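You operate a simulated robot arm through the tools that you are given. There is no shell and no other tool.

You run a simulated robot arm. Do the job below in one go: nothing can be reset, and whatever is moved stays where it is left.

TASK
Take the label roll out of the pine box and put the green tin in.
Fine: stand the roll on the desk; slide the lid shut again.

It is judged by the outcome, as a careful person would: the job done as asked, and still so three seconds after it is handed in. It fails if anything else is knocked over, pushed out of place, dropped, spilled or broken. Lids that push on must go on centred and level and be pressed home; caps that screw on are set level and turned clockwise until they are tight.

THE ROBOT
A 6-joint arm with a two-finger parallel gripper, fixed in place. Base frame: the origin is at the foot of the arm, x ahead of it, y to its left, z up; the work surface is at about z = -0.1. Units: cm, rad, N and s.
With the tool pointing down near the work surface it reaches from about 16 to 42 cm from the base axis. Its first joint turns from -1.152 to 1.152 rad. Payload 1.57 kg.
The tool frame sits at the grasp point between the pads (the TCP): z along the fingers, y along the line on which they close. The tips reach 3 cm beyond it. The gripper opens to 8 cm. The fingers are 1.7 cm wide and 1.2 cm thick; the gripper's body (4 by 8.2 cm) begins 8 cm behind the TCP.
Orientation is that of the tool frame in the base frame, as a unit quaternion [x, y, z, w]. With the fingers straight down and closing along the base's y, the tool's x points along the base's -x, its y along +y and its z along -z.

THE INTERFACE
- The arm moves only by the tool move_arm. Its argument "increments" is one flat list of numbers, 7 for each row, row after row: the shift along the base's x, y, z in mm, then the turn, a rotation vector about the base's x, y, z in rad, then the finger opening in mm, from 0 to 80. In form: [tx, ty, tz, rx, ry, rz, gripper, tx, ty, tz, rx, ry, rz, gripper, ...]. A call has 1 to 20 rows; each row shifts and turns the commanded pose from where the row before left it. Each row takes 0.2 s and may step no farther than 5 cm and 0.15 rad from the row before; otherwise, or with a gripper value out of range, the whole call is refused. Where a pose cannot be reached the arm comes as near as it can. A force on the tool above 90 N (or 10 N above the force at the start of the call, whichever is more), or a blocked arm, ends the call early, and 0.2 s more pass. Each finger travels about 15.3 cm/s and halts on what it meets, pressing with about 40 N; the grip force reading is that of the motor and also rises with nothing between the fingers. The clock runs only during rows and for 0.2 s after the last one: add rows that do not move to give the fingers time. The reply holds the time, the measured pose of the TCP, the force on the tool along the base axes, the opening and the grip force, in the units named above and with some noise, with the torque about the TCP (base axes, N m) and any sound that the robot's microphone picked up.
- Cameras (640 x 400 px; columns grow to the right, rows downward): "scene" is fixed at [3.89, -32.6, 41.41]; the picture's right is [0.89, -0.47, 0.00], its down [-0.31, -0.60, -0.74] and it looks along [0.34, 0.65, -0.68] (base axes); focal length 214 px, centre (320, 200). "wrist" rides on the gripper at [7.2, -0.7, -12.2] in the tool frame; the picture's right is [0.09, 1.00, 0.00], its down [-0.84, 0.08, -0.54] and it looks along [-0.54, 0.05, 0.84] (tool axes); focal length 238 px, centre (320, 200). There is no depth. A picture from a camera that has moved, and an enlarged one, comes with that camera's place and axes in the base frame and with its lens.
- get_image(camera): a new picture of that camera. No time passes.
- enlarge(camera, box): a new picture of the part [left, top, right, bottom] of that camera's present view, enlarged. No time passes.
- close_job(): hands the job in; it is judged then, once.

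Nothing tells you positions but the pictures and the camera data. Unless the task says otherwise, let go and move clear before handing in.

The tools are called after "Request:" as name(argument=value, ...) on one line, values as JSON. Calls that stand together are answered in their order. move_arm: Moves the arm, as the interface text tells. Its arguments: {"type":"object","properties":{"increments":{"type":"array","items":{"type":"number"}}},"required":["increments"]} The other tools are called the same way: get_image (camera) takes a picture; enlarge (camera, box) takes an enlarged picture of a part of a camera's view; close_job () hands the job in.

At the start:

```text
time_s: 0.0
tool_pos: [16.15, -16.27, 29.39]
tcp_rot: [0.0, 1.0, 0.001, 0.0]
force: [-0.1, 0.5, -0.1]
torque: [0.02, -0.01, -0.02]
opening: 8.0
finger_force: 0.1
```

scene: 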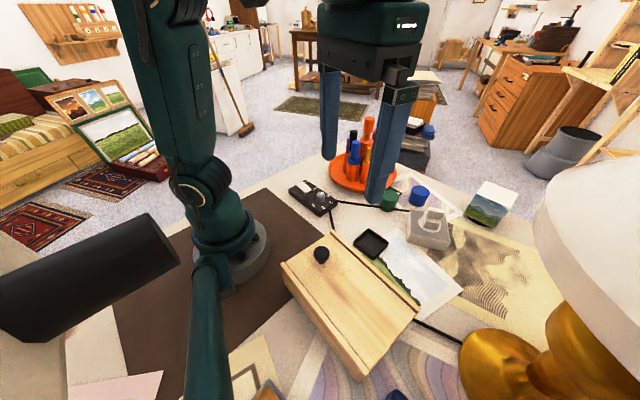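
wrist: 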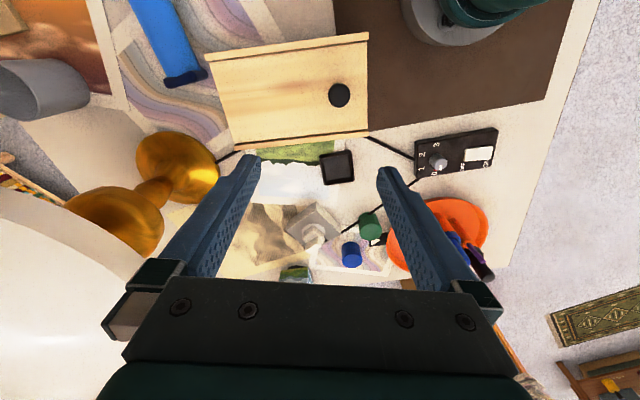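

I see a closed pine box with a sliding lid and a black knob, plus a green tin and a blue tin farther back on the desk. I'll look closer before moving.

Request:
enlarge(camera="scene", box=[260, 210, 440, 390])

Request:
enlarge(camera="scene", box=[280, 130, 520, 280])

Request:
enlarge(camera="wrist", box=[180, 10, 420, 160])

Request:
enlarge(camera="wrist", box=[220, 130, 520, 300])

```text
2.22 times, centred on (350, 300) of scene
camera zoom: at [3.89, -32.6, 41.41], right [0.89, -0.47, 0.0], down [-0.31, -0.6, -0.74], along [0.34, 0.65, -0.68], focal length 477 px, centre (253, -22)
```

zoom: 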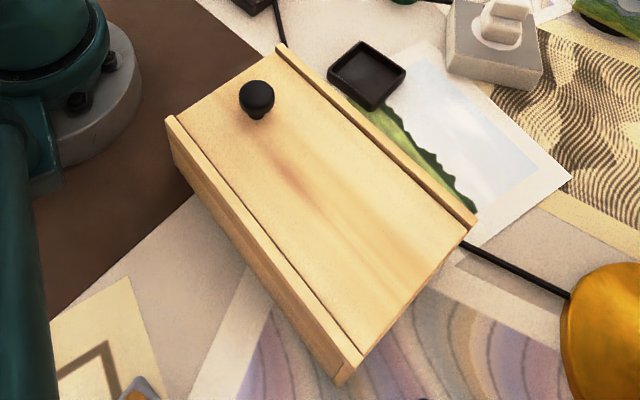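

```text
2.67 times, centred on (400, 205) of scene
camera zoom: at [3.89, -32.6, 41.41], right [0.89, -0.47, 0.0], down [-0.31, -0.6, -0.74], along [0.34, 0.65, -0.68], focal length 572 px, centre (107, 187)
```

zoom: 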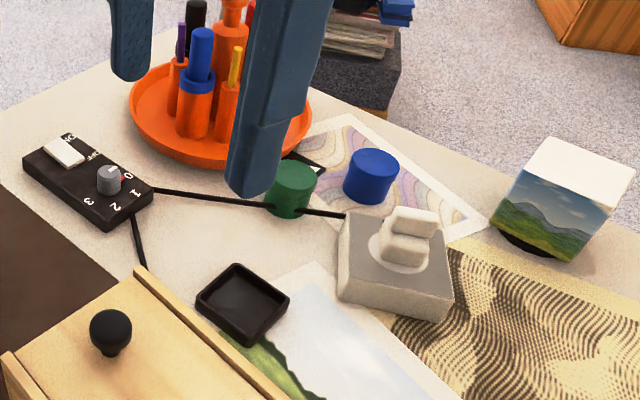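

```text
2.67 times, centred on (300, 85) of wrist
camera zoom: at [8.99, -17.07, 41.58], right [-0.09, 1.0, 0.0], down [0.84, 0.08, 0.54], along [0.54, 0.05, -0.84], focal length 636 px, centre (373, 507)
```

zoom: 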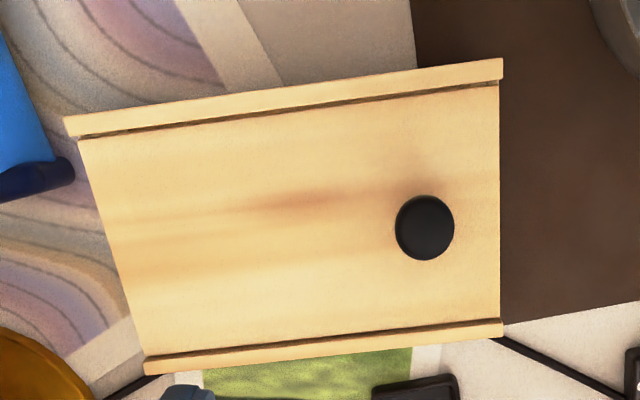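

```text
2.13 times, centred on (370, 215) of wrist
camera zoom: at [8.99, -17.07, 41.58], right [-0.09, 1.0, 0.0], down [0.84, 0.08, 0.54], along [0.54, 0.05, -0.84], focal length 508 px, centre (213, 168)
```

zoom: 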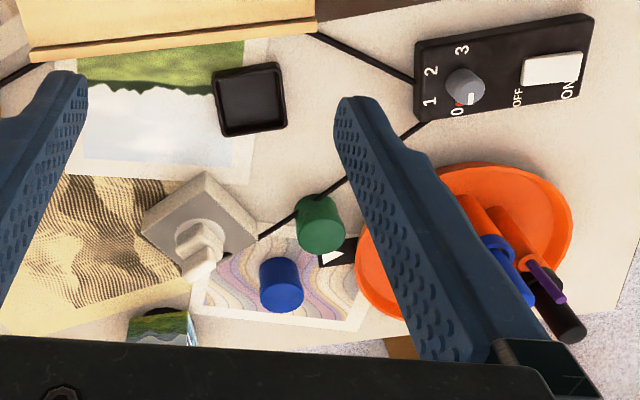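

The box is about 19.5 × 11.7 cm and 7.8 cm tall, with its long axis roughly along y. The lid knob is near (13.9, -14.2, 9.4) and the green tin near (40, -3.5). I'll enlarge the lid ends to see which way it slides.

Request:
enlarge(camera="scene", box=[340, 280, 430, 390])

Request:
enlarge(camera="scene", box=[275, 225, 365, 295])

Request:
enlarge(camera="wrist", box=[190, 30, 270, 160])

Request:
enlarge(camera="wrist", box=[320, 20, 400, 150])

Request:
enlarge(camera="scene", box=[200, 320, 480, 400])

```text
3.64 times, centred on (385, 335) of scene
camera zoom: at [3.89, -32.6, 41.41], right [0.89, -0.47, 0.0], down [-0.31, -0.6, -0.74], along [0.34, 0.65, -0.68], focal length 780 px, centre (84, -291)
```

zoom: 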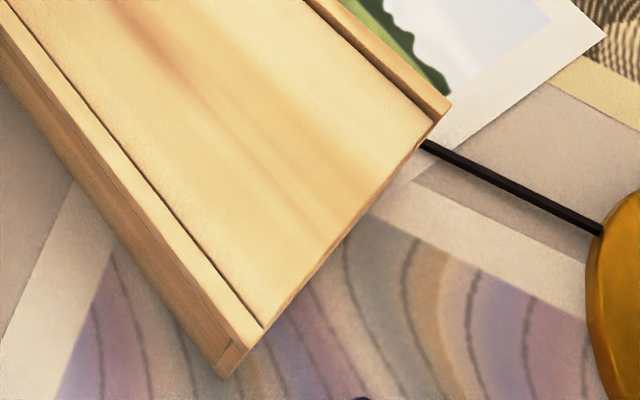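

```text
5.71 times, centred on (320, 260) of scene
camera zoom: at [3.89, -32.6, 41.41], right [0.89, -0.47, 0.0], down [-0.31, -0.6, -0.74], along [0.34, 0.65, -0.68], focal length 1226 px, centre (320, -143)
```

zoom: 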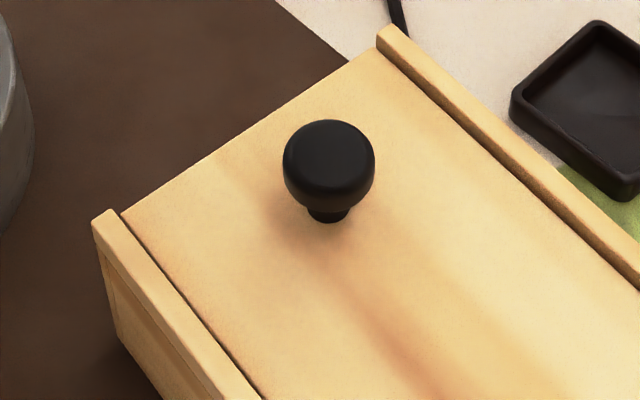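

```text
3.08 times, centred on (230, 95) of wrist
camera zoom: at [8.99, -17.07, 41.58], right [-0.09, 1.0, 0.0], down [0.84, 0.08, 0.54], along [0.54, 0.05, -0.84], focal length 733 px, centre (597, 523)
```

zoom: 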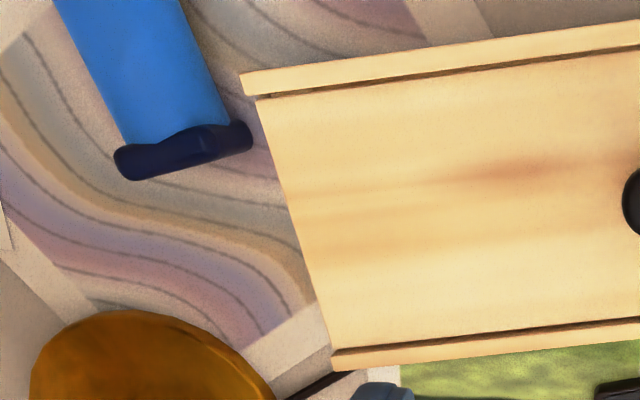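

```text
3.08 times, centred on (360, 85) of wrist
camera zoom: at [8.99, -17.07, 41.58], right [-0.09, 1.0, 0.0], down [0.84, 0.08, 0.54], along [0.54, 0.05, -0.84], focal length 733 px, centre (197, 554)
```

zoom: 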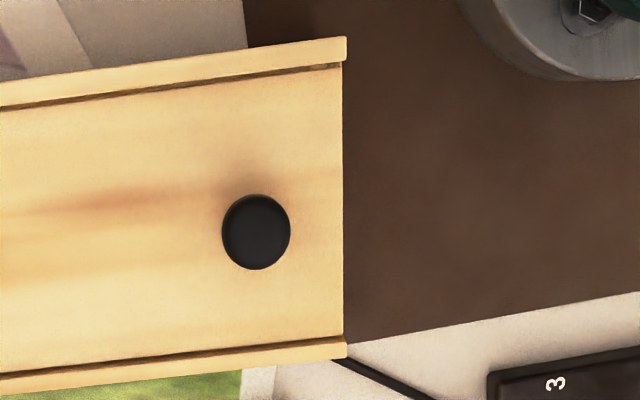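

```text
2.29 times, centred on (340, 360) of scene
camera zoom: at [3.89, -32.6, 41.41], right [0.89, -0.47, 0.0], down [-0.31, -0.6, -0.74], along [0.34, 0.65, -0.68], focal length 490 px, centre (274, -166)
```

zoom: 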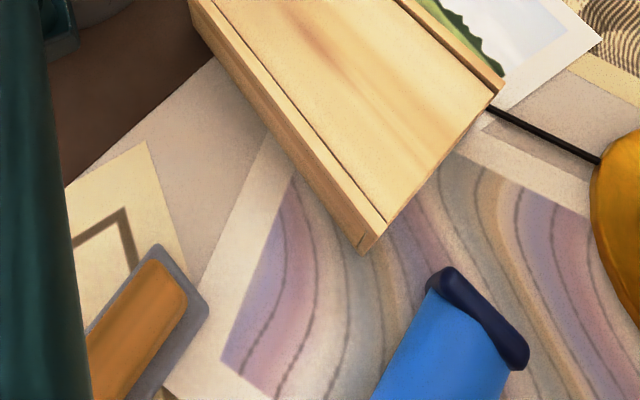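

The lid looks flush at both ends, so I need views of each end face. I'll turn the wrist and view the knob end first.

Request:
move_arm(increments=[0, 9, -9, 0, 0, -0.143, 80, 0, 9, -9, 0, 0, -0.143, 80, 0, 9, -9, 0, 0, -0.143, 80, 0, 9, -9, 0, 0, -0.143, 80, 0, 9, -9, 0, 0, -0.143, 80, 0, 9, -9, 0, 0, -0.143, 80, 0, 9, -9, 0, 0, -0.143, 80, 0, 9, -9, 0, 0, -0.143, 80, 0, 9, -9, 0, 0, -0.143, 80, 0, 9, -9, 0, 0, -0.143, 80, 0, 9, -9, 0, 0, -0.143, 80])

Request:
get_image(camera="wrist")

Request:
get_image(camera="scene")

```text
time_s: 2.4
tool_pos: [16.08, -6.32, 19.32]
tcp_rot: [0.709, 0.706, 0.0, 0.001]
force: [0.5, -0.4, 0.3]
torque: [-0.01, 0.03, 0.0]
opening: 7.99
finger_force: 0.0
```

```text
taken
camera wrist: at [15.49, 0.74, 31.54], right [1.0, 0.09, 0.0], down [0.07, -0.84, 0.54], along [0.05, -0.54, -0.84], focal length 238 px, centre (320, 200)
```

wrist: 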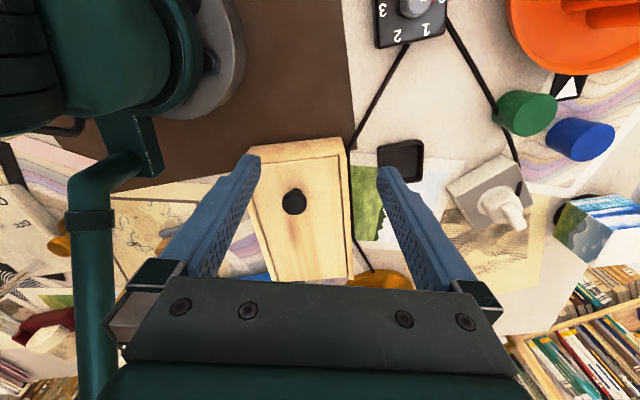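

```text
taken
```

scene: 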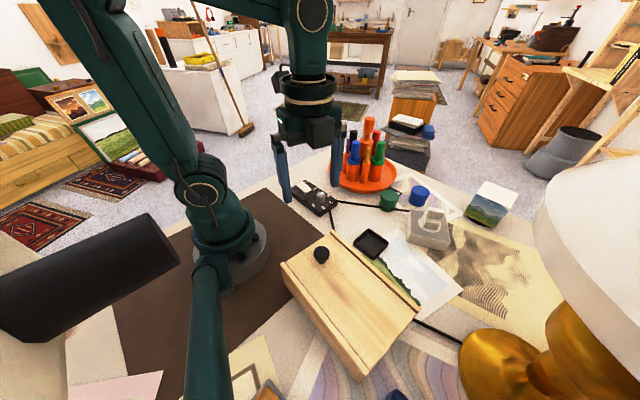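

Request:
enlarge(camera="wrist", box=[230, 125, 370, 225])

Request:
enlarge(camera="wrist", box=[340, 60, 640, 260])

Request:
enlarge(camera="scene", box=[320, 120, 500, 260])

```text
4.00 times, centred on (300, 175) of wrist
camera zoom: at [15.49, 0.74, 31.54], right [1.0, 0.09, 0.0], down [0.07, -0.84, 0.54], along [0.05, -0.54, -0.84], focal length 953 px, centre (400, 300)
```

zoom: 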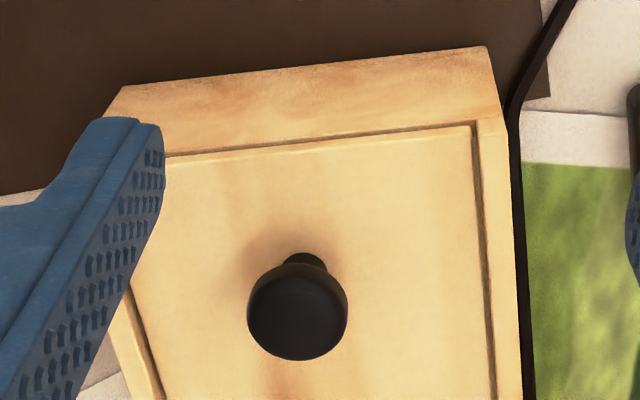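

```text
2.00 times, centred on (490, 160) of wrist
camera zoom: at [15.49, 0.74, 31.54], right [1.0, 0.09, 0.0], down [0.07, -0.84, 0.54], along [0.05, -0.54, -0.84], focal length 477 px, centre (-20, 280)
```

zoom: 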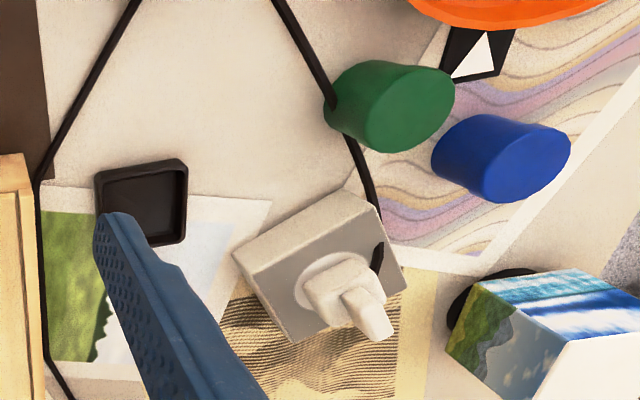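

```text
2.86 times, centred on (410, 190) of scene
camera zoom: at [3.89, -32.6, 41.41], right [0.89, -0.47, 0.0], down [-0.31, -0.6, -0.74], along [0.34, 0.65, -0.68], focal length 613 px, centre (63, 229)
```

zoom: 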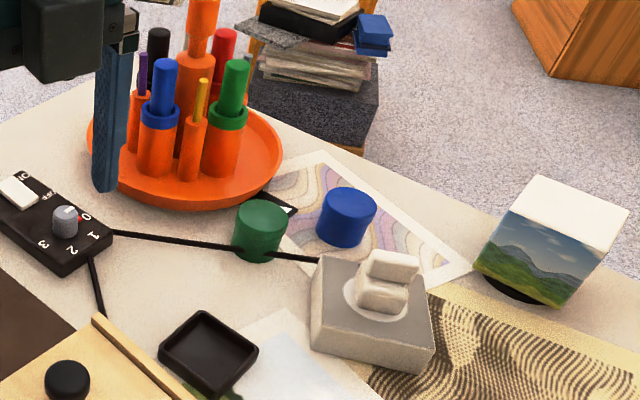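

Request:
enlarge(camera="wrist", box=[310, 130, 366, 165])

Request:
enlarge(camera="wrist", box=[240, 140, 310, 184])

```text
11.43 times, centred on (338, 148) of wrist
camera zoom: at [15.49, 0.74, 31.54], right [1.0, 0.09, 0.0], down [0.07, -0.84, 0.54], along [0.05, -0.54, -0.84], focal length 2724 px, centre (114, 800)
```

zoom: 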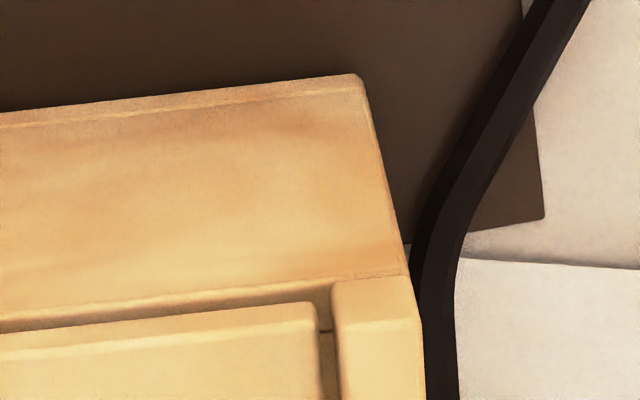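

```text
9.09 times, centred on (275, 162) of wrist
camera zoom: at [15.49, 0.74, 31.54], right [1.0, 0.09, 0.0], down [0.07, -0.84, 0.54], along [0.05, -0.54, -0.84], focal length 2167 px, centre (729, 546)
```

zoom: 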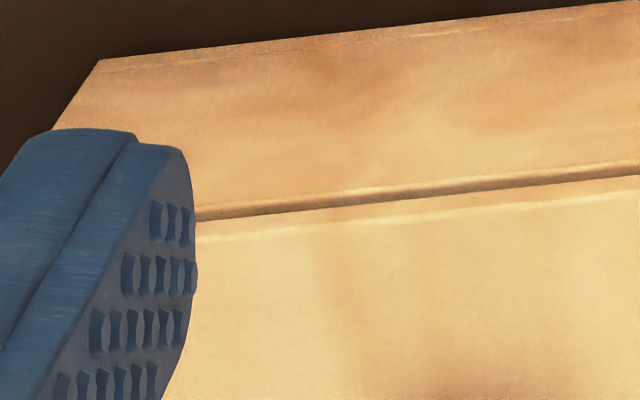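

The knob-end wall is low, so the lid could slide out over it. Next I'll go round to view the far (-y) end.

Request:
move_arm(increments=[0, -10, 5, 0, 0, 0.143, 80, 0, -10, 5, 0, 0, 0.143, 80, 0, -10, 5, 0, 0, 0.143, 80, 0, -12, 0, 0, 0, 0.143, 80, 0, -12, 0, 0, 0, 0.143, 80, 0, -12, 0, 0, 0, 0.143, 80, 0, -12, 0, 0, 0, 0.143, 80, 0, -12, 0, 0, 0, 0.143, 80, 0, -12, 0, 0, 0, 0.143, 80, 0, -12, 0, 0, 0, 0.143, 80, 0, -12, 0, 0, 0, 0.143, 80, 0, -14, 0, 0, 0, 0.143, 80, 0, -14, 0, 0, 0, 0.143, 80, 0, -14, 0, 0, 0, 0.143, 80, 0, -14, 0, 0, 0, 0.143, 80, 0, -14, 0, 0, 0, 0.143, 80, 0, -14, 0, 0, 0, 0.143, 80, 0, -14, 0, 0, 0, 0.143, 80, 0, -14, 0, 0, 0, 0.143, 80, 0, -14, 0, 0, 0, 0.143, 80])

Request:
get_image(camera="wrist")

Request:
get_image(camera="scene")

```text
time_s: 6.6
tool_pos: [16.13, -31.59, 21.07]
tcp_rot: [-0.6, 0.8, 0.001, 0.0]
force: [-2.8, 0.9, -0.9]
torque: [-0.07, -0.1, 0.03]
opening: 7.86
finger_force: 0.0
```

```text
taken
camera wrist: at [14.83, -38.85, 33.25], right [-0.98, 0.19, 0.0], down [0.16, 0.83, 0.54], along [0.1, 0.53, -0.84], focal length 238 px, centre (320, 200)
```

wrist: 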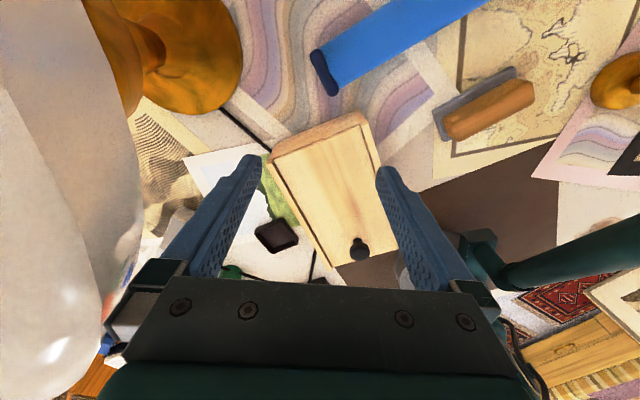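

```text
taken
```

scene: 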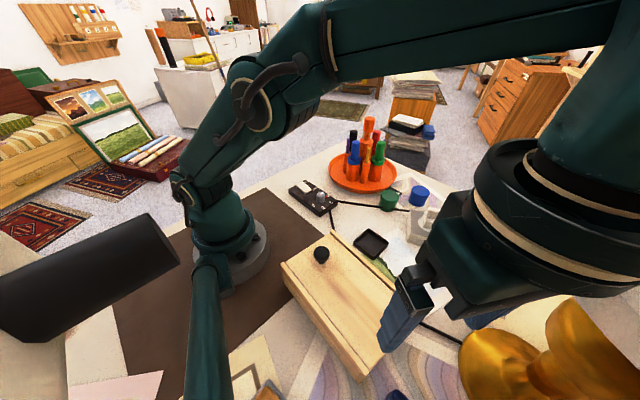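

The -y end is now in view, but I read a small force, so I'll pause one row to check that I'm not touching the lamp.

Request:
move_arm(increments=[0, 0, 0, 0, 0, 0, 80])

Request:
enlarge(camera="wrist", box=[250, 100, 400, 200])

Request:
enlarge(camera="wrist", box=[330, 105, 380, 137])

```text
time_s: 7.0
tool_pos: [16.17, -31.52, 21.05]
tcp_rot: [-0.6, 0.8, 0.001, 0.0]
force: [-1.5, 0.9, -0.8]
torque: [-0.03, -0.06, 0.01]
opening: 7.87
finger_force: 0.0
```

```text
4.00 times, centred on (325, 150) of wrist
camera zoom: at [14.83, -38.84, 33.25], right [-0.98, 0.19, 0.0], down [0.16, 0.82, 0.54], along [0.1, 0.53, -0.84], focal length 953 px, centre (300, 400)
```

zoom: 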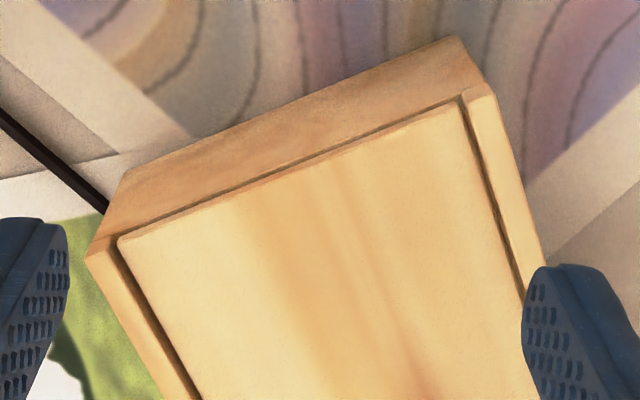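

```text
12.50 times, centred on (355, 121) of wrist
camera zoom: at [14.83, -38.84, 33.25], right [-0.98, 0.19, 0.0], down [0.16, 0.82, 0.54], along [0.1, 0.53, -0.84], focal length 2979 px, centre (-118, 1188)
```

zoom: 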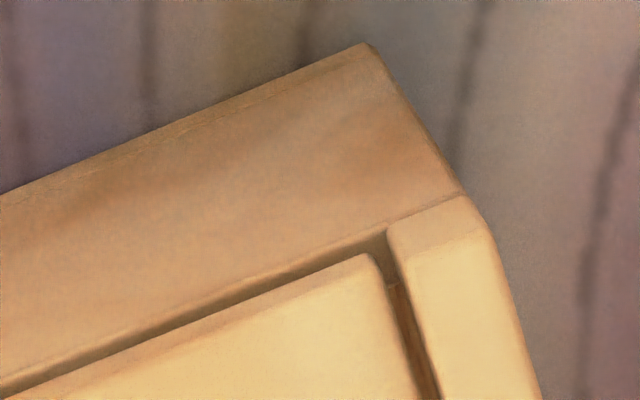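

The force points along -x and the lamp is on the +x side, so I may be brushing the shade. I'll back away gently toward -x and check the lamp.

Request:
move_arm(increments=[-10, 6, 0, 0, 0, 0, 80, -10, 6, 0, 0, 0, 0, 80])

Request:
get_image(camera="wrist")

Request:
get_image(camera="scene")

```text
time_s: 7.6
tool_pos: [14.17, -30.43, 20.97]
tcp_rot: [-0.6, 0.8, 0.0, 0.001]
force: [-0.4, -1.7, 0.5]
torque: [0.0, -0.02, -0.03]
opening: 7.98
finger_force: 0.1
```

```text
taken
camera wrist: at [12.79, -37.64, 33.16], right [-0.98, 0.19, 0.0], down [0.16, 0.83, 0.54], along [0.1, 0.53, -0.84], focal length 238 px, centre (320, 200)
```

wrist: 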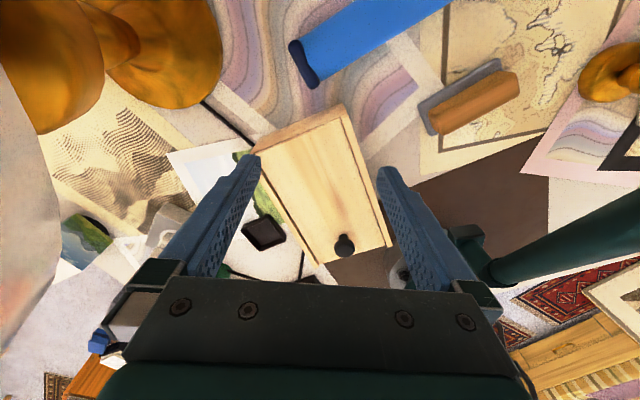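

```text
taken
```

scene: 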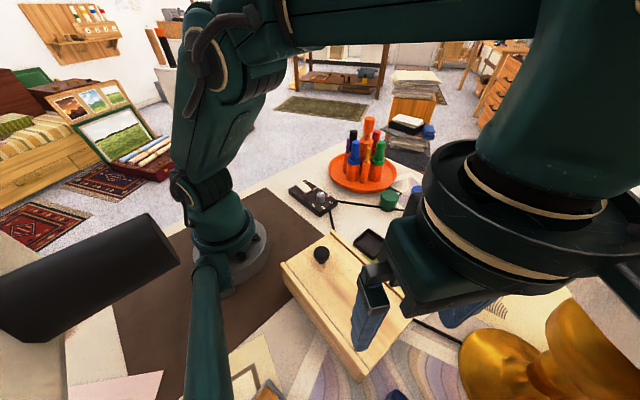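

I've backed clear: the opening reads 8.0 again, and the lamp looks undisturbed. Both ends of the box are alike, with the lid riding in grooves; sliding it toward the robot would hit the base, so I'll slide it toward -y. Next I go above the knob.

Request:
move_arm(increments=[0, 20, 0, 0, 0, -0.135, 80, 0, 20, 0, 0, 0, -0.135, 80, 0, 20, 0, 0, 0, -0.135, 80, 0, 20, 0, 0, 0, -0.135, 80, 0, 20, 0, 0, 0, -0.135, 80, 0, 20, -5, 0, 0, -0.135, 80, -1, 20, -5, 0, 0, -0.135, 80, -2, 22, -5, 0, 0, -0.137, 80, 0, 0, 0, 0, 0, 0, 80])

Request:
get_image(camera="wrist")

Request:
get_image(camera="scene")

```text
time_s: 9.6
tool_pos: [13.91, -14.14, 19.69]
tcp_rot: [-0.102, 0.995, 0.001, 0.0]
force: [0.2, -0.1, 0.3]
torque: [0.01, 0.01, 0.0]
opening: 8.02
finger_force: 0.0
```

```text
taken
camera wrist: at [7.02, -16.5, 31.86], right [-0.29, 0.96, 0.0], down [0.8, 0.25, 0.54], along [0.52, 0.16, -0.84], focal length 238 px, centre (320, 200)
```

wrist: 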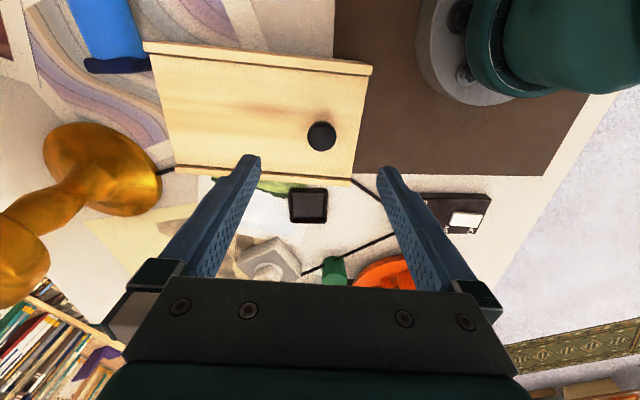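

```text
taken
```

scene: 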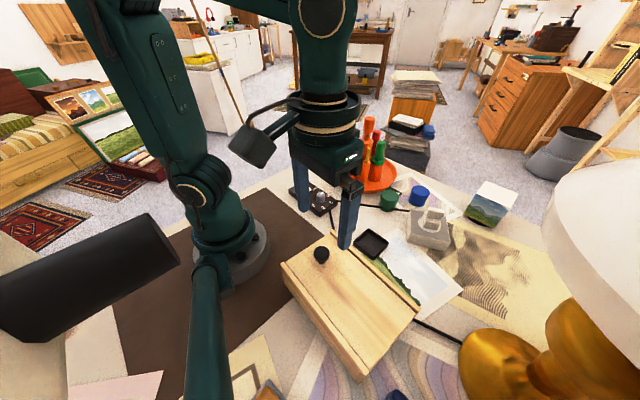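

Request:
enlarge(camera="scene", box=[440, 150, 640, 400])

Request:
enlarge(camera="wrist", box=[130, 20, 390, 200])

Request:
enlarge(camera="wrist", box=[290, 110, 350, 160])

```text
1.60 times, centred on (540, 275) of scene
camera zoom: at [3.89, -32.6, 41.41], right [0.89, -0.47, 0.0], down [-0.31, -0.6, -0.74], along [0.34, 0.65, -0.68], focal length 343 px, centre (-32, 80)
```

zoom: 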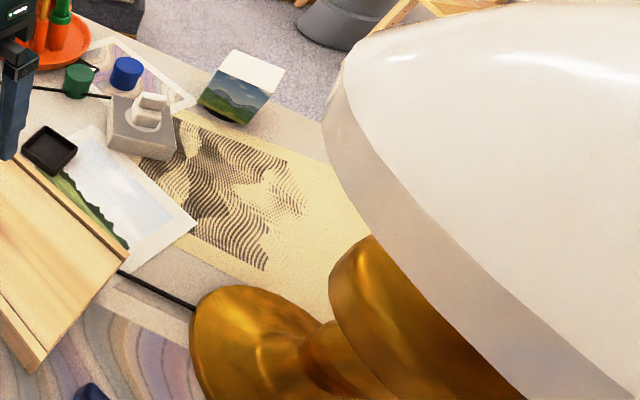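

```text
2.22 times, centred on (260, 110) of wrist
camera zoom: at [7.02, -16.5, 31.86], right [-0.29, 0.96, 0.0], down [0.8, 0.25, 0.54], along [0.52, 0.16, -0.84], focal length 530 px, centre (453, 400)
```

zoom: 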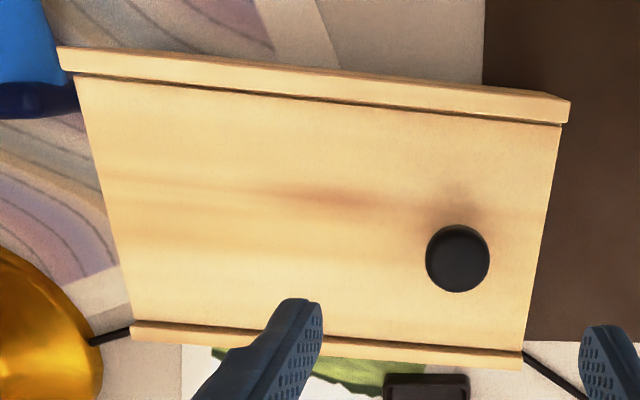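

```text
8.00 times, centred on (320, 135) of wrist
camera zoom: at [7.02, -16.5, 31.86], right [-0.29, 0.96, 0.0], down [0.8, 0.25, 0.54], along [0.52, 0.16, -0.84], focal length 1907 px, centre (320, 720)
```

zoom: 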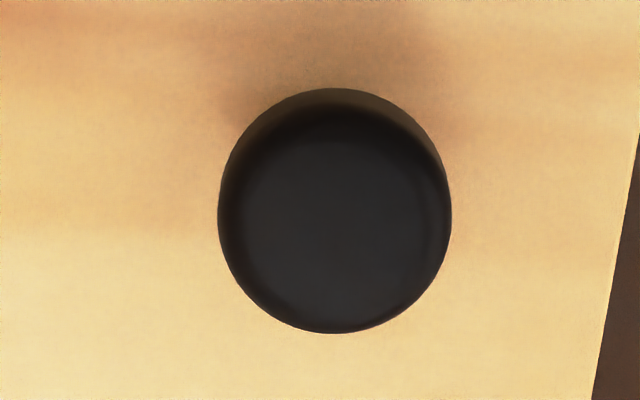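

The lamp shade seems to sit a little differently from the first picture. I'll wait a moment and check whether it's still moving.

Request:
move_arm(increments=[0, 0, 0, 0, 0, 0, 80, 0, 0, 0, 0, 0, 0, 80, 0, 0, 0, 0, 0, 0, 80])

Request:
enlarge(camera="scene", box=[440, 150, 640, 400])

Request:
get_image(camera="scene")

```text
time_s: 10.4
tool_pos: [13.93, -14.29, 19.54]
tcp_rot: [-0.102, 0.995, 0.0, 0.0]
force: [-0.3, 0.8, -0.6]
torque: [0.02, 0.01, -0.02]
opening: 7.98
finger_force: 0.0
```

```text
1.60 times, centred on (540, 275) of scene
camera zoom: at [3.89, -32.6, 41.41], right [0.89, -0.47, 0.0], down [-0.31, -0.6, -0.74], along [0.34, 0.65, -0.68], focal length 343 px, centre (-32, 80)
```

zoom: 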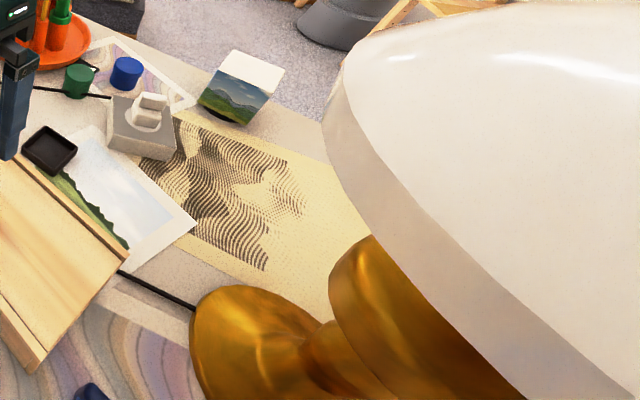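

```text
taken
```

scene: 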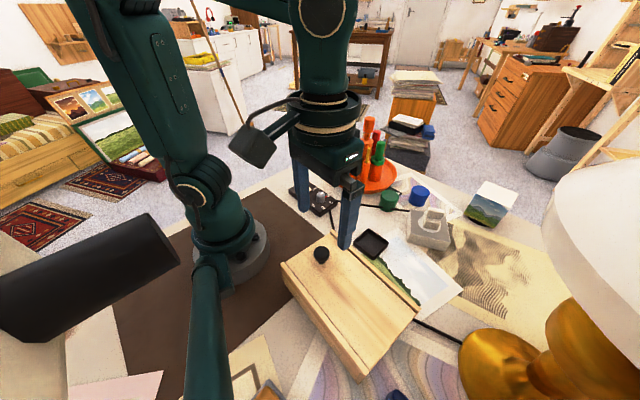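

The lamp is standing steadily with its base where it was, and I'll keep well clear of it from now on. The knob is at about (13.95, -14.2), directly below the tool, so I'll descend and grip it.

Request:
move_arm(increments=[0, 0, -12, 0, 0, 0, 60, 0, 0, -12, 0, 0, 0, 60, 0, 0, -12, 0, 0, 0, 60, 0, 0, -12, 0, 0, 0, 60, 0, 0, -12, 0, 0, 0, 60, 0, 0, -12, 0, 0, 0, 60, 0, 0, -8, 0, 0, 0, 60, 0, 0, -4, 0, 0, 0, 60, 0, 0, 0, 0, 0, 0, 60])

Request:
get_image(camera="wrist")

Request:
enlarge(camera="scene", box=[260, 180, 440, 300])

```text
time_s: 12.4
tool_pos: [13.85, -14.21, 11.16]
tcp_rot: [-0.102, 0.995, 0.0, -0.001]
force: [-0.1, 0.7, 1.1]
torque: [0.0, 0.03, -0.02]
opening: 6.03
finger_force: 0.0
```

```text
taken
camera wrist: at [6.97, -16.47, 23.31], right [-0.29, 0.96, 0.0], down [0.8, 0.25, 0.54], along [0.52, 0.16, -0.84], focal length 238 px, centre (320, 200)
```

wrist: 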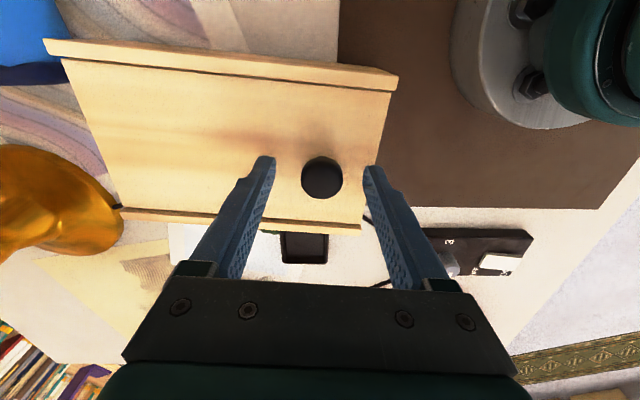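

```text
3.33 times, centred on (350, 240) of scene
camera zoom: at [3.89, -32.6, 41.41], right [0.89, -0.47, 0.0], down [-0.31, -0.6, -0.74], along [0.34, 0.65, -0.68], focal length 715 px, centre (220, 67)
```

zoom: 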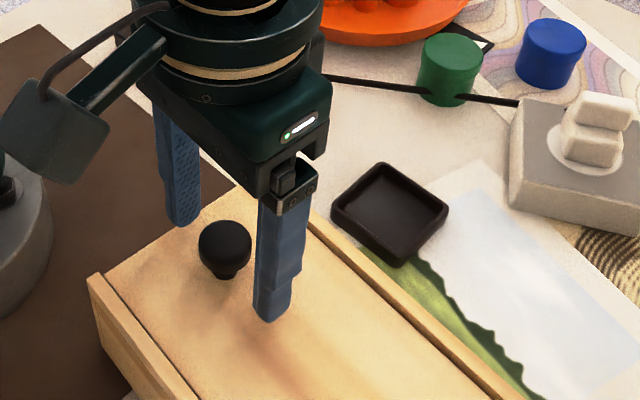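

The fingers straddle the knob evenly. I'll close on it and test with a small slide toward -y.

Request:
move_arm(increments=[0, 0, -3, 0, 0, 0, 60, 0, 0, 0, 0, 0, 0, 40, 0, 0, 0, 0, 0, 0, 20, 0, 0, 0, 0, 0, 0, 20, 0, 0, 0, 0, 0, 0, 20])

Request:
get_image(camera="wrist")

```text
time_s: 13.6
tool_pos: [13.82, -14.26, 10.81]
tcp_rot: [-0.102, 0.995, 0.0, 0.0]
force: [-0.7, -0.4, 0.0]
torque: [-0.04, -0.02, 0.01]
opening: 2.72
finger_force: 38.0
```

```text
taken
camera wrist: at [6.98, -16.49, 23.03], right [-0.29, 0.96, 0.0], down [0.8, 0.25, 0.54], along [0.52, 0.16, -0.84], focal length 238 px, centre (320, 200)
```

wrist: 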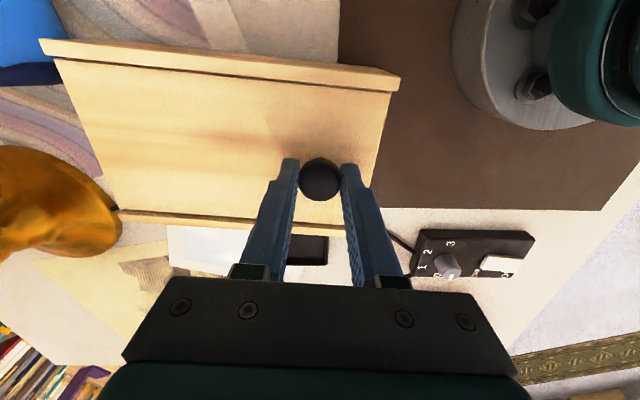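

Knob gripped at 2.72 cm with 38 N. Now a small test slide of 12 mm.

Request:
move_arm(increments=[0.82, -3.92, 0, 0, 0, 0, 20, 0.82, -3.92, 0, 0, 0, 0, 20, 0.82, -3.92, 0, 0, 0, 0, 20])

Request:
get_image(camera="wrist")

Request:
enlarge(camera="scene", box=[260, 210, 440, 390])

```text
time_s: 14.4
tool_pos: [14.03, -15.42, 10.93]
tcp_rot: [-0.102, 0.995, 0.001, 0.0]
force: [-1.2, -0.6, 0.2]
torque: [0.22, 0.04, 0.0]
opening: 2.71
finger_force: 37.9
```

```text
taken
camera wrist: at [7.23, -17.62, 23.09], right [-0.29, 0.96, 0.0], down [0.8, 0.25, 0.54], along [0.52, 0.16, -0.84], focal length 238 px, centre (320, 200)
```

wrist: 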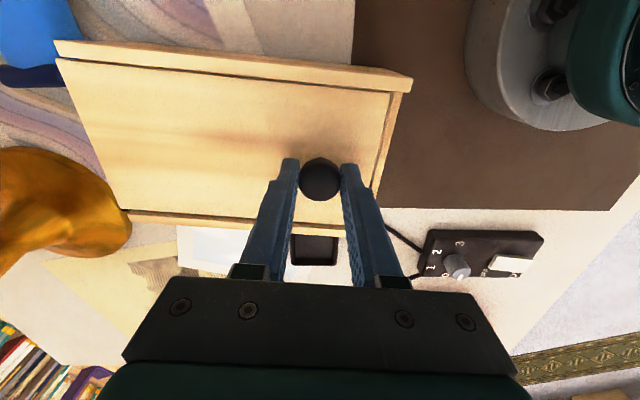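

```text
2.22 times, centred on (350, 300) of scene
camera zoom: at [3.89, -32.6, 41.41], right [0.89, -0.47, 0.0], down [-0.31, -0.6, -0.74], along [0.34, 0.65, -0.68], focal length 477 px, centre (253, -22)
```

zoom: 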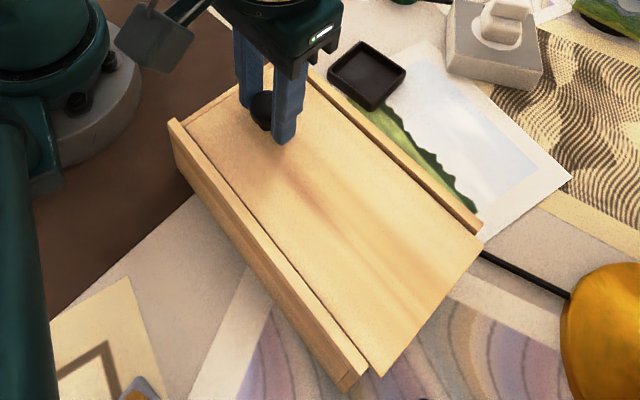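

The lid slides, though the box seems to have crept a few millimetres with it. I'll press down very slightly to steady it and slide another 15 mm, watching the box.

Request:
move_arm(increments=[0, 0, -1.5, 0, 0, 0, 20, 0.61, -2.94, 0, 0, 0, 0, 20, 0.61, -2.94, 0, 0, 0, 0, 20, 0.61, -2.94, 0, 0, 0, 0, 20, 0.61, -2.94, 0, 0, 0, 0, 20, 0.61, -2.94, 0, 0, 0, 0, 20])

Request:
get_image(camera="wrist")

Request:
enlarge(camera="scene", box=[260, 210, 440, 390])

```text
time_s: 15.8
tool_pos: [14.41, -16.8, 10.65]
tcp_rot: [-0.102, 0.995, -0.001, 0.002]
force: [2.8, 0.1, 21.7]
torque: [-0.07, 0.32, 0.01]
opening: 2.7
finger_force: 37.2
```

```text
taken
camera wrist: at [7.53, -19.03, 22.85], right [-0.29, 0.96, 0.0], down [0.8, 0.25, 0.54], along [0.52, 0.16, -0.84], focal length 238 px, centre (320, 200)
```

wrist: 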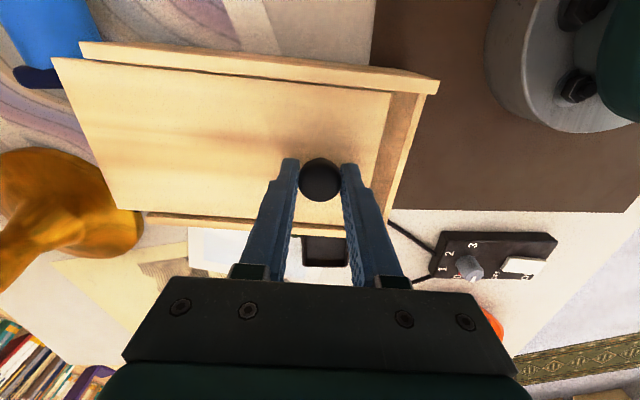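

```text
2.22 times, centred on (350, 300) of scene
camera zoom: at [3.89, -32.59, 41.41], right [0.89, -0.47, 0.0], down [-0.31, -0.6, -0.74], along [0.34, 0.65, -0.68], focal length 477 px, centre (253, -22)
```

zoom: 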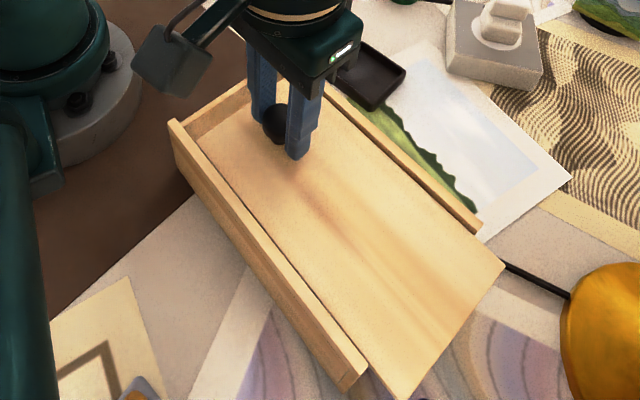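

Pressing down holds the box still. Before sliding farther I'll check the height of the blue object the lid will pass over, and the lamp clearance.

Request:
enlarge(camera="wrist", box=[0, 0, 150, 110])

Request:
enlarge(camera="scene", box=[360, 330, 500, 400])

Request:
enlarge(camera="wrist", box=[0, 110, 200, 310])

```text
3.64 times, centred on (75, 55) of wrist
camera zoom: at [7.53, -19.03, 22.85], right [-0.29, 0.96, 0.0], down [0.8, 0.25, 0.54], along [0.52, 0.16, -0.84], focal length 867 px, centre (1211, 727)
```

zoom: 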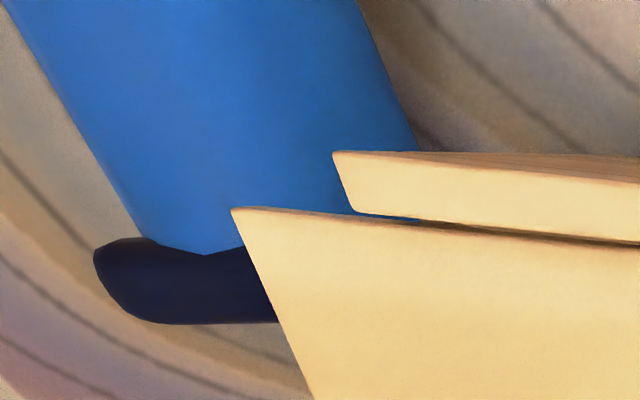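

```text
4.57 times, centred on (430, 365) of scene
camera zoom: at [3.89, -32.59, 41.41], right [0.89, -0.47, 0.0], down [-0.31, -0.6, -0.74], along [0.34, 0.65, -0.68], focal length 980 px, centre (-183, -554)
```

zoom: 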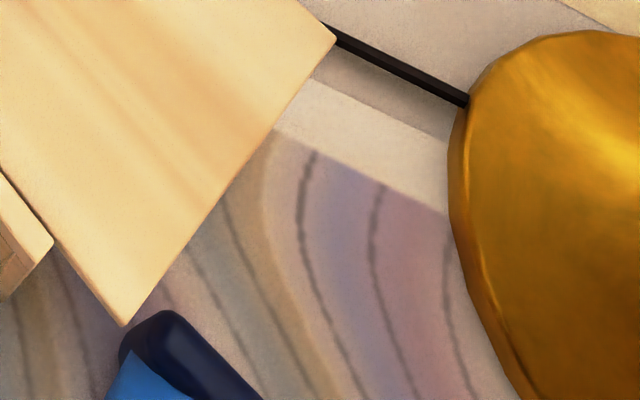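

```text
2.00 times, centred on (100, 210) of wrist
camera zoom: at [7.53, -19.03, 22.85], right [-0.29, 0.96, 0.0], down [0.8, 0.25, 0.54], along [0.52, 0.16, -0.84], focal length 477 px, centre (760, 180)
```

zoom: 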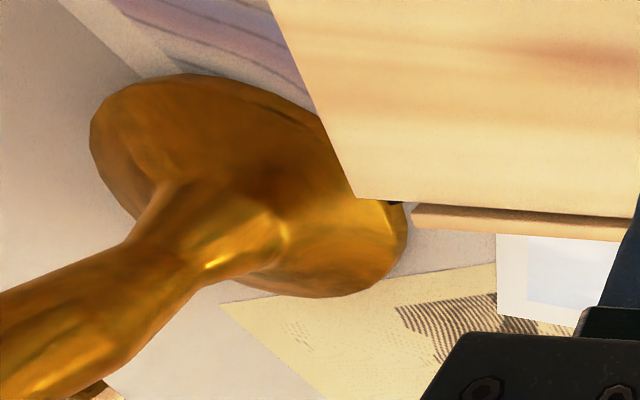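

The blue object is low (about 3 cm) and the lamp neck stays clear of the lid if I open about 9 cm. I'll continue the slide.

Request:
move_arm(increments=[1.02, -4.9, 0.5, 0, 0, 0, 20, 1.02, -4.9, 0, 0, 0, 0, 20, 1.02, -4.9, 0, 0, 0, 0, 20, 1.02, -4.9, 0, 0, 0, 0, 20, 1.02, -4.9, 0, 0, 0, 0, 20, 1.02, -4.9, 0, 0, 0, 0, 20, 1.02, -4.9, 0, 0, 0, 0, 20, 1.02, -4.9, 0, 0, 0, 0, 20])

Request:
get_image(camera="wrist")

Request:
get_image(camera="scene")

```text
time_s: 17.6
tool_pos: [15.21, -20.81, 10.74]
tcp_rot: [-0.102, 0.995, 0.0, 0.001]
force: [0.6, 0.3, -1.0]
torque: [0.21, 0.03, 0.02]
opening: 2.69
finger_force: 38.0
```

```text
taken
camera wrist: at [8.29, -23.0, 22.92], right [-0.29, 0.96, 0.0], down [0.8, 0.25, 0.54], along [0.52, 0.16, -0.84], focal length 238 px, centre (320, 200)
```

wrist: 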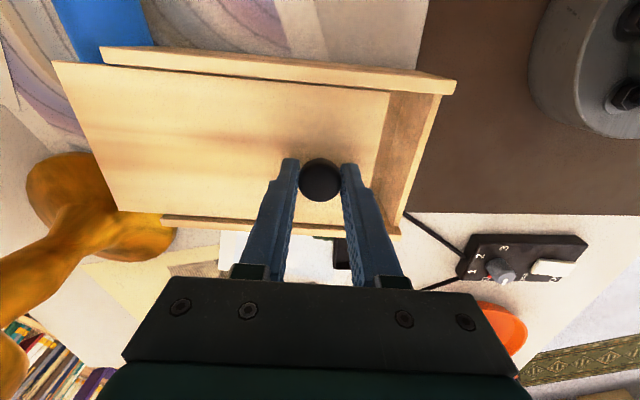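

```text
taken
```

scene: 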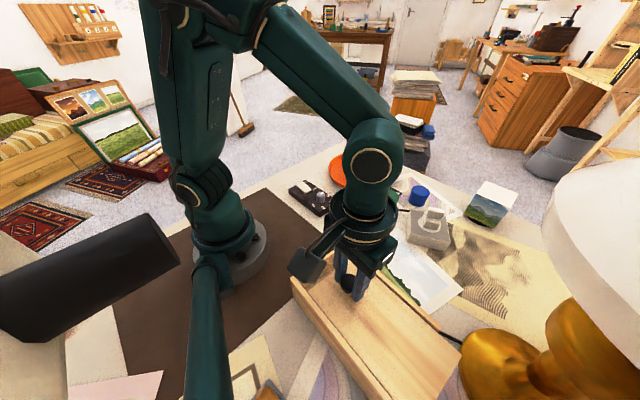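

Without the downward press the lid's friction dragged the box about 3 cm toward -y. I need to check whether it touched the blue object before I bring it back.

Request:
enlarge(camera="wrist", box=[0, 0, 200, 130])

Request:
enlarge(camera="scene", box=[240, 220, 520, 400])

Request:
enlarge(camera="wrist", box=[340, 60, 480, 260])

```text
3.08 times, centred on (100, 65) of wrist
camera zoom: at [8.29, -23.0, 22.92], right [-0.29, 0.96, 0.0], down [0.8, 0.25, 0.54], along [0.52, 0.16, -0.84], focal length 733 px, centre (997, 615)
```

zoom: 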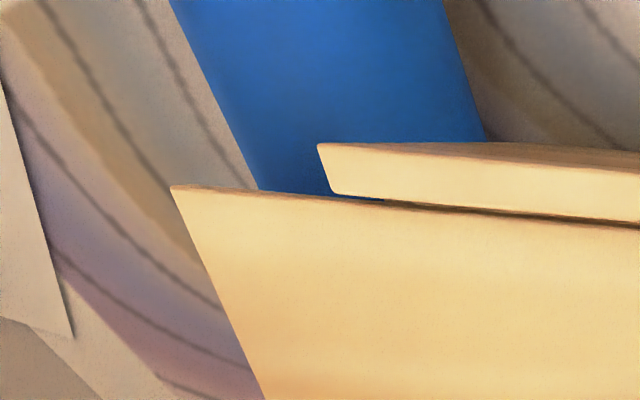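

```text
2.22 times, centred on (380, 310) of scene
camera zoom: at [3.89, -32.6, 41.41], right [0.89, -0.47, 0.0], down [-0.31, -0.6, -0.74], along [0.34, 0.65, -0.68], focal length 477 px, centre (187, -44)
```

zoom: 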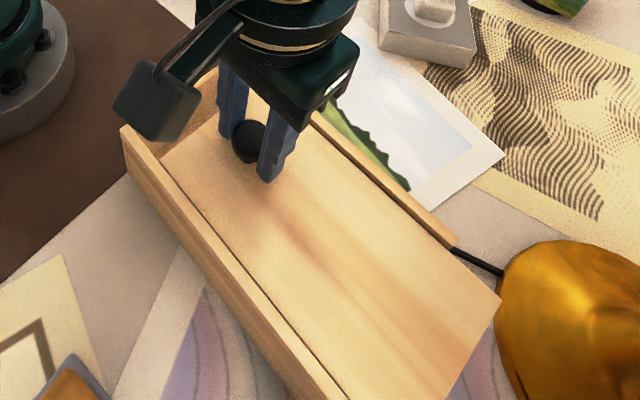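

```text
2.00 times, centred on (410, 160) of wrist
camera zoom: at [8.29, -23.0, 22.92], right [-0.29, 0.96, 0.0], down [0.8, 0.25, 0.54], along [0.52, 0.16, -0.84], focal length 477 px, centre (140, 280)
```

zoom: 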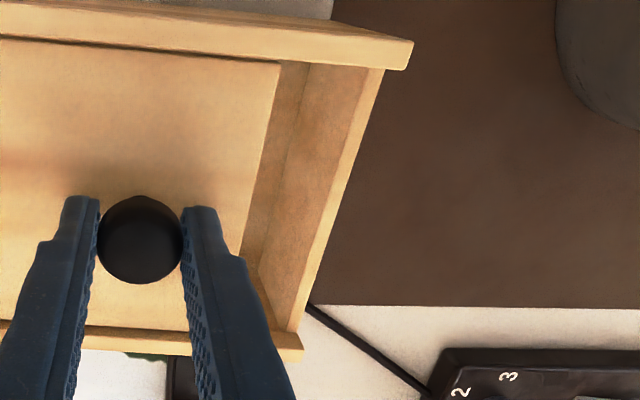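

The blue object is essentially where it was. I'll drag the box back about 3.3 cm along its axis while unpressed, which made it follow the lid before, and then slide the lid with a downward press.

Request:
move_arm(increments=[-0.61, 2.94, 0, 0, 0, 0, 20, -0.61, 2.94, 0, 0, 0, 0, 20, -0.61, 2.94, 0, 0, 0, 0, 20, -0.61, 2.94, 0, 0, 0, 0, 20])

Request:
enlarge(camera="scene", box=[240, 220, 520, 400])

Request:
enlarge(camera="wrist", box=[340, 60, 480, 260])

```text
time_s: 18.6
tool_pos: [15.04, -19.46, 10.64]
tcp_rot: [-0.103, 0.995, -0.001, 0.0]
force: [0.5, -0.1, 0.2]
torque: [0.15, 0.04, 0.0]
opening: 2.7
finger_force: 37.6
```

```text
2.22 times, centred on (380, 310) of scene
camera zoom: at [3.89, -32.6, 41.41], right [0.89, -0.47, 0.0], down [-0.31, -0.6, -0.74], along [0.34, 0.65, -0.68], focal length 477 px, centre (187, -44)
```

zoom: 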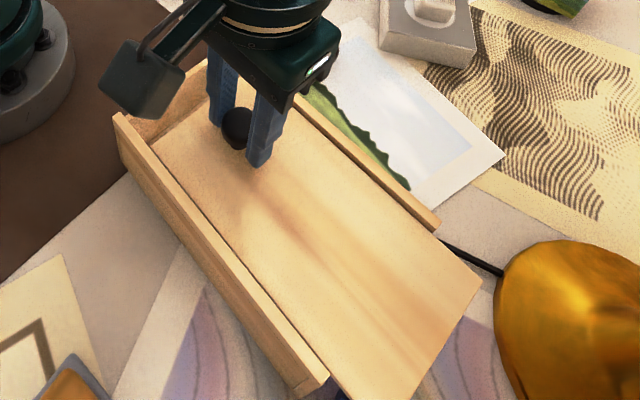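

```text
2.00 times, centred on (410, 160) of wrist
camera zoom: at [8.15, -21.82, 22.93], right [-0.29, 0.96, 0.0], down [0.8, 0.25, 0.54], along [0.52, 0.16, -0.84], focal length 477 px, centre (140, 280)
```

zoom: 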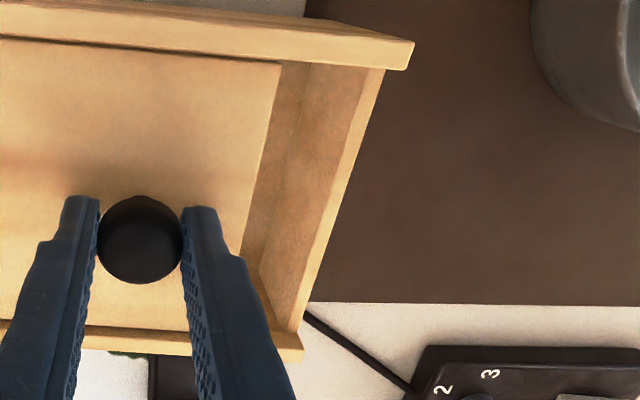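

The box follows the lid with the gap unchanged. I'll bring it the remaining ~2 cm back.

Request:
move_arm(increments=[-0.61, 2.94, 0, 0, 0, 0, 20, -0.61, 2.94, 0, 0, 0, 0, 20, -0.61, 2.94, 0, 0, 0, 0, 20, -0.61, 2.94, 0, 0, 0, 0, 20, -0.61, 2.94, 0, 0, 0, 0, 20, -0.61, 2.94, 0, 0, 0, 0, 20, -0.4, 1.96, 0, 0, 0, 0, 20])

Request:
enlarge(camera="scene", box=[260, 210, 440, 390])

Request:
get_image(camera="wrist")

```text
time_s: 20.2
tool_pos: [14.65, -17.6, 10.69]
tcp_rot: [-0.102, 0.995, -0.001, 0.0]
force: [1.8, 0.4, 0.6]
torque: [-0.21, -0.05, 0.23]
opening: 2.7
finger_force: 37.8
```

```text
2.22 times, centred on (350, 300) of scene
camera zoom: at [3.89, -32.6, 41.41], right [0.89, -0.47, 0.0], down [-0.31, -0.6, -0.74], along [0.34, 0.65, -0.68], focal length 477 px, centre (253, -22)
```

zoom: 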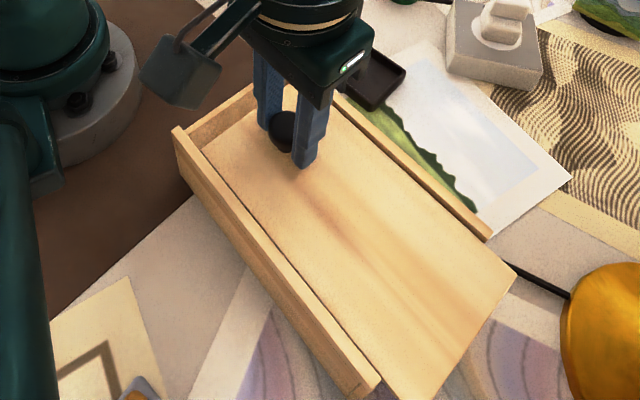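

```text
taken
camera wrist: at [7.64, -19.84, 22.92], right [-0.29, 0.96, 0.0], down [0.8, 0.25, 0.54], along [0.52, 0.16, -0.84], focal length 238 px, centre (320, 200)
```

wrist: 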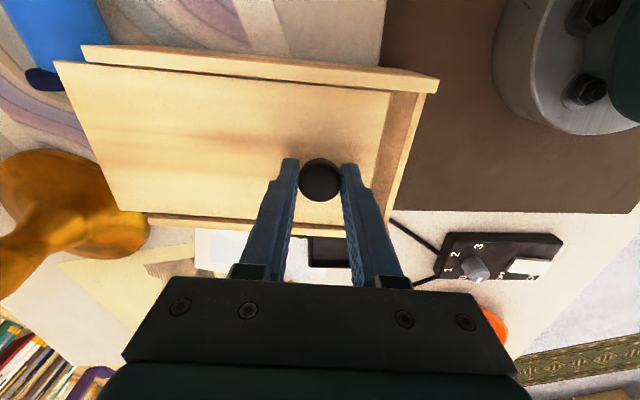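

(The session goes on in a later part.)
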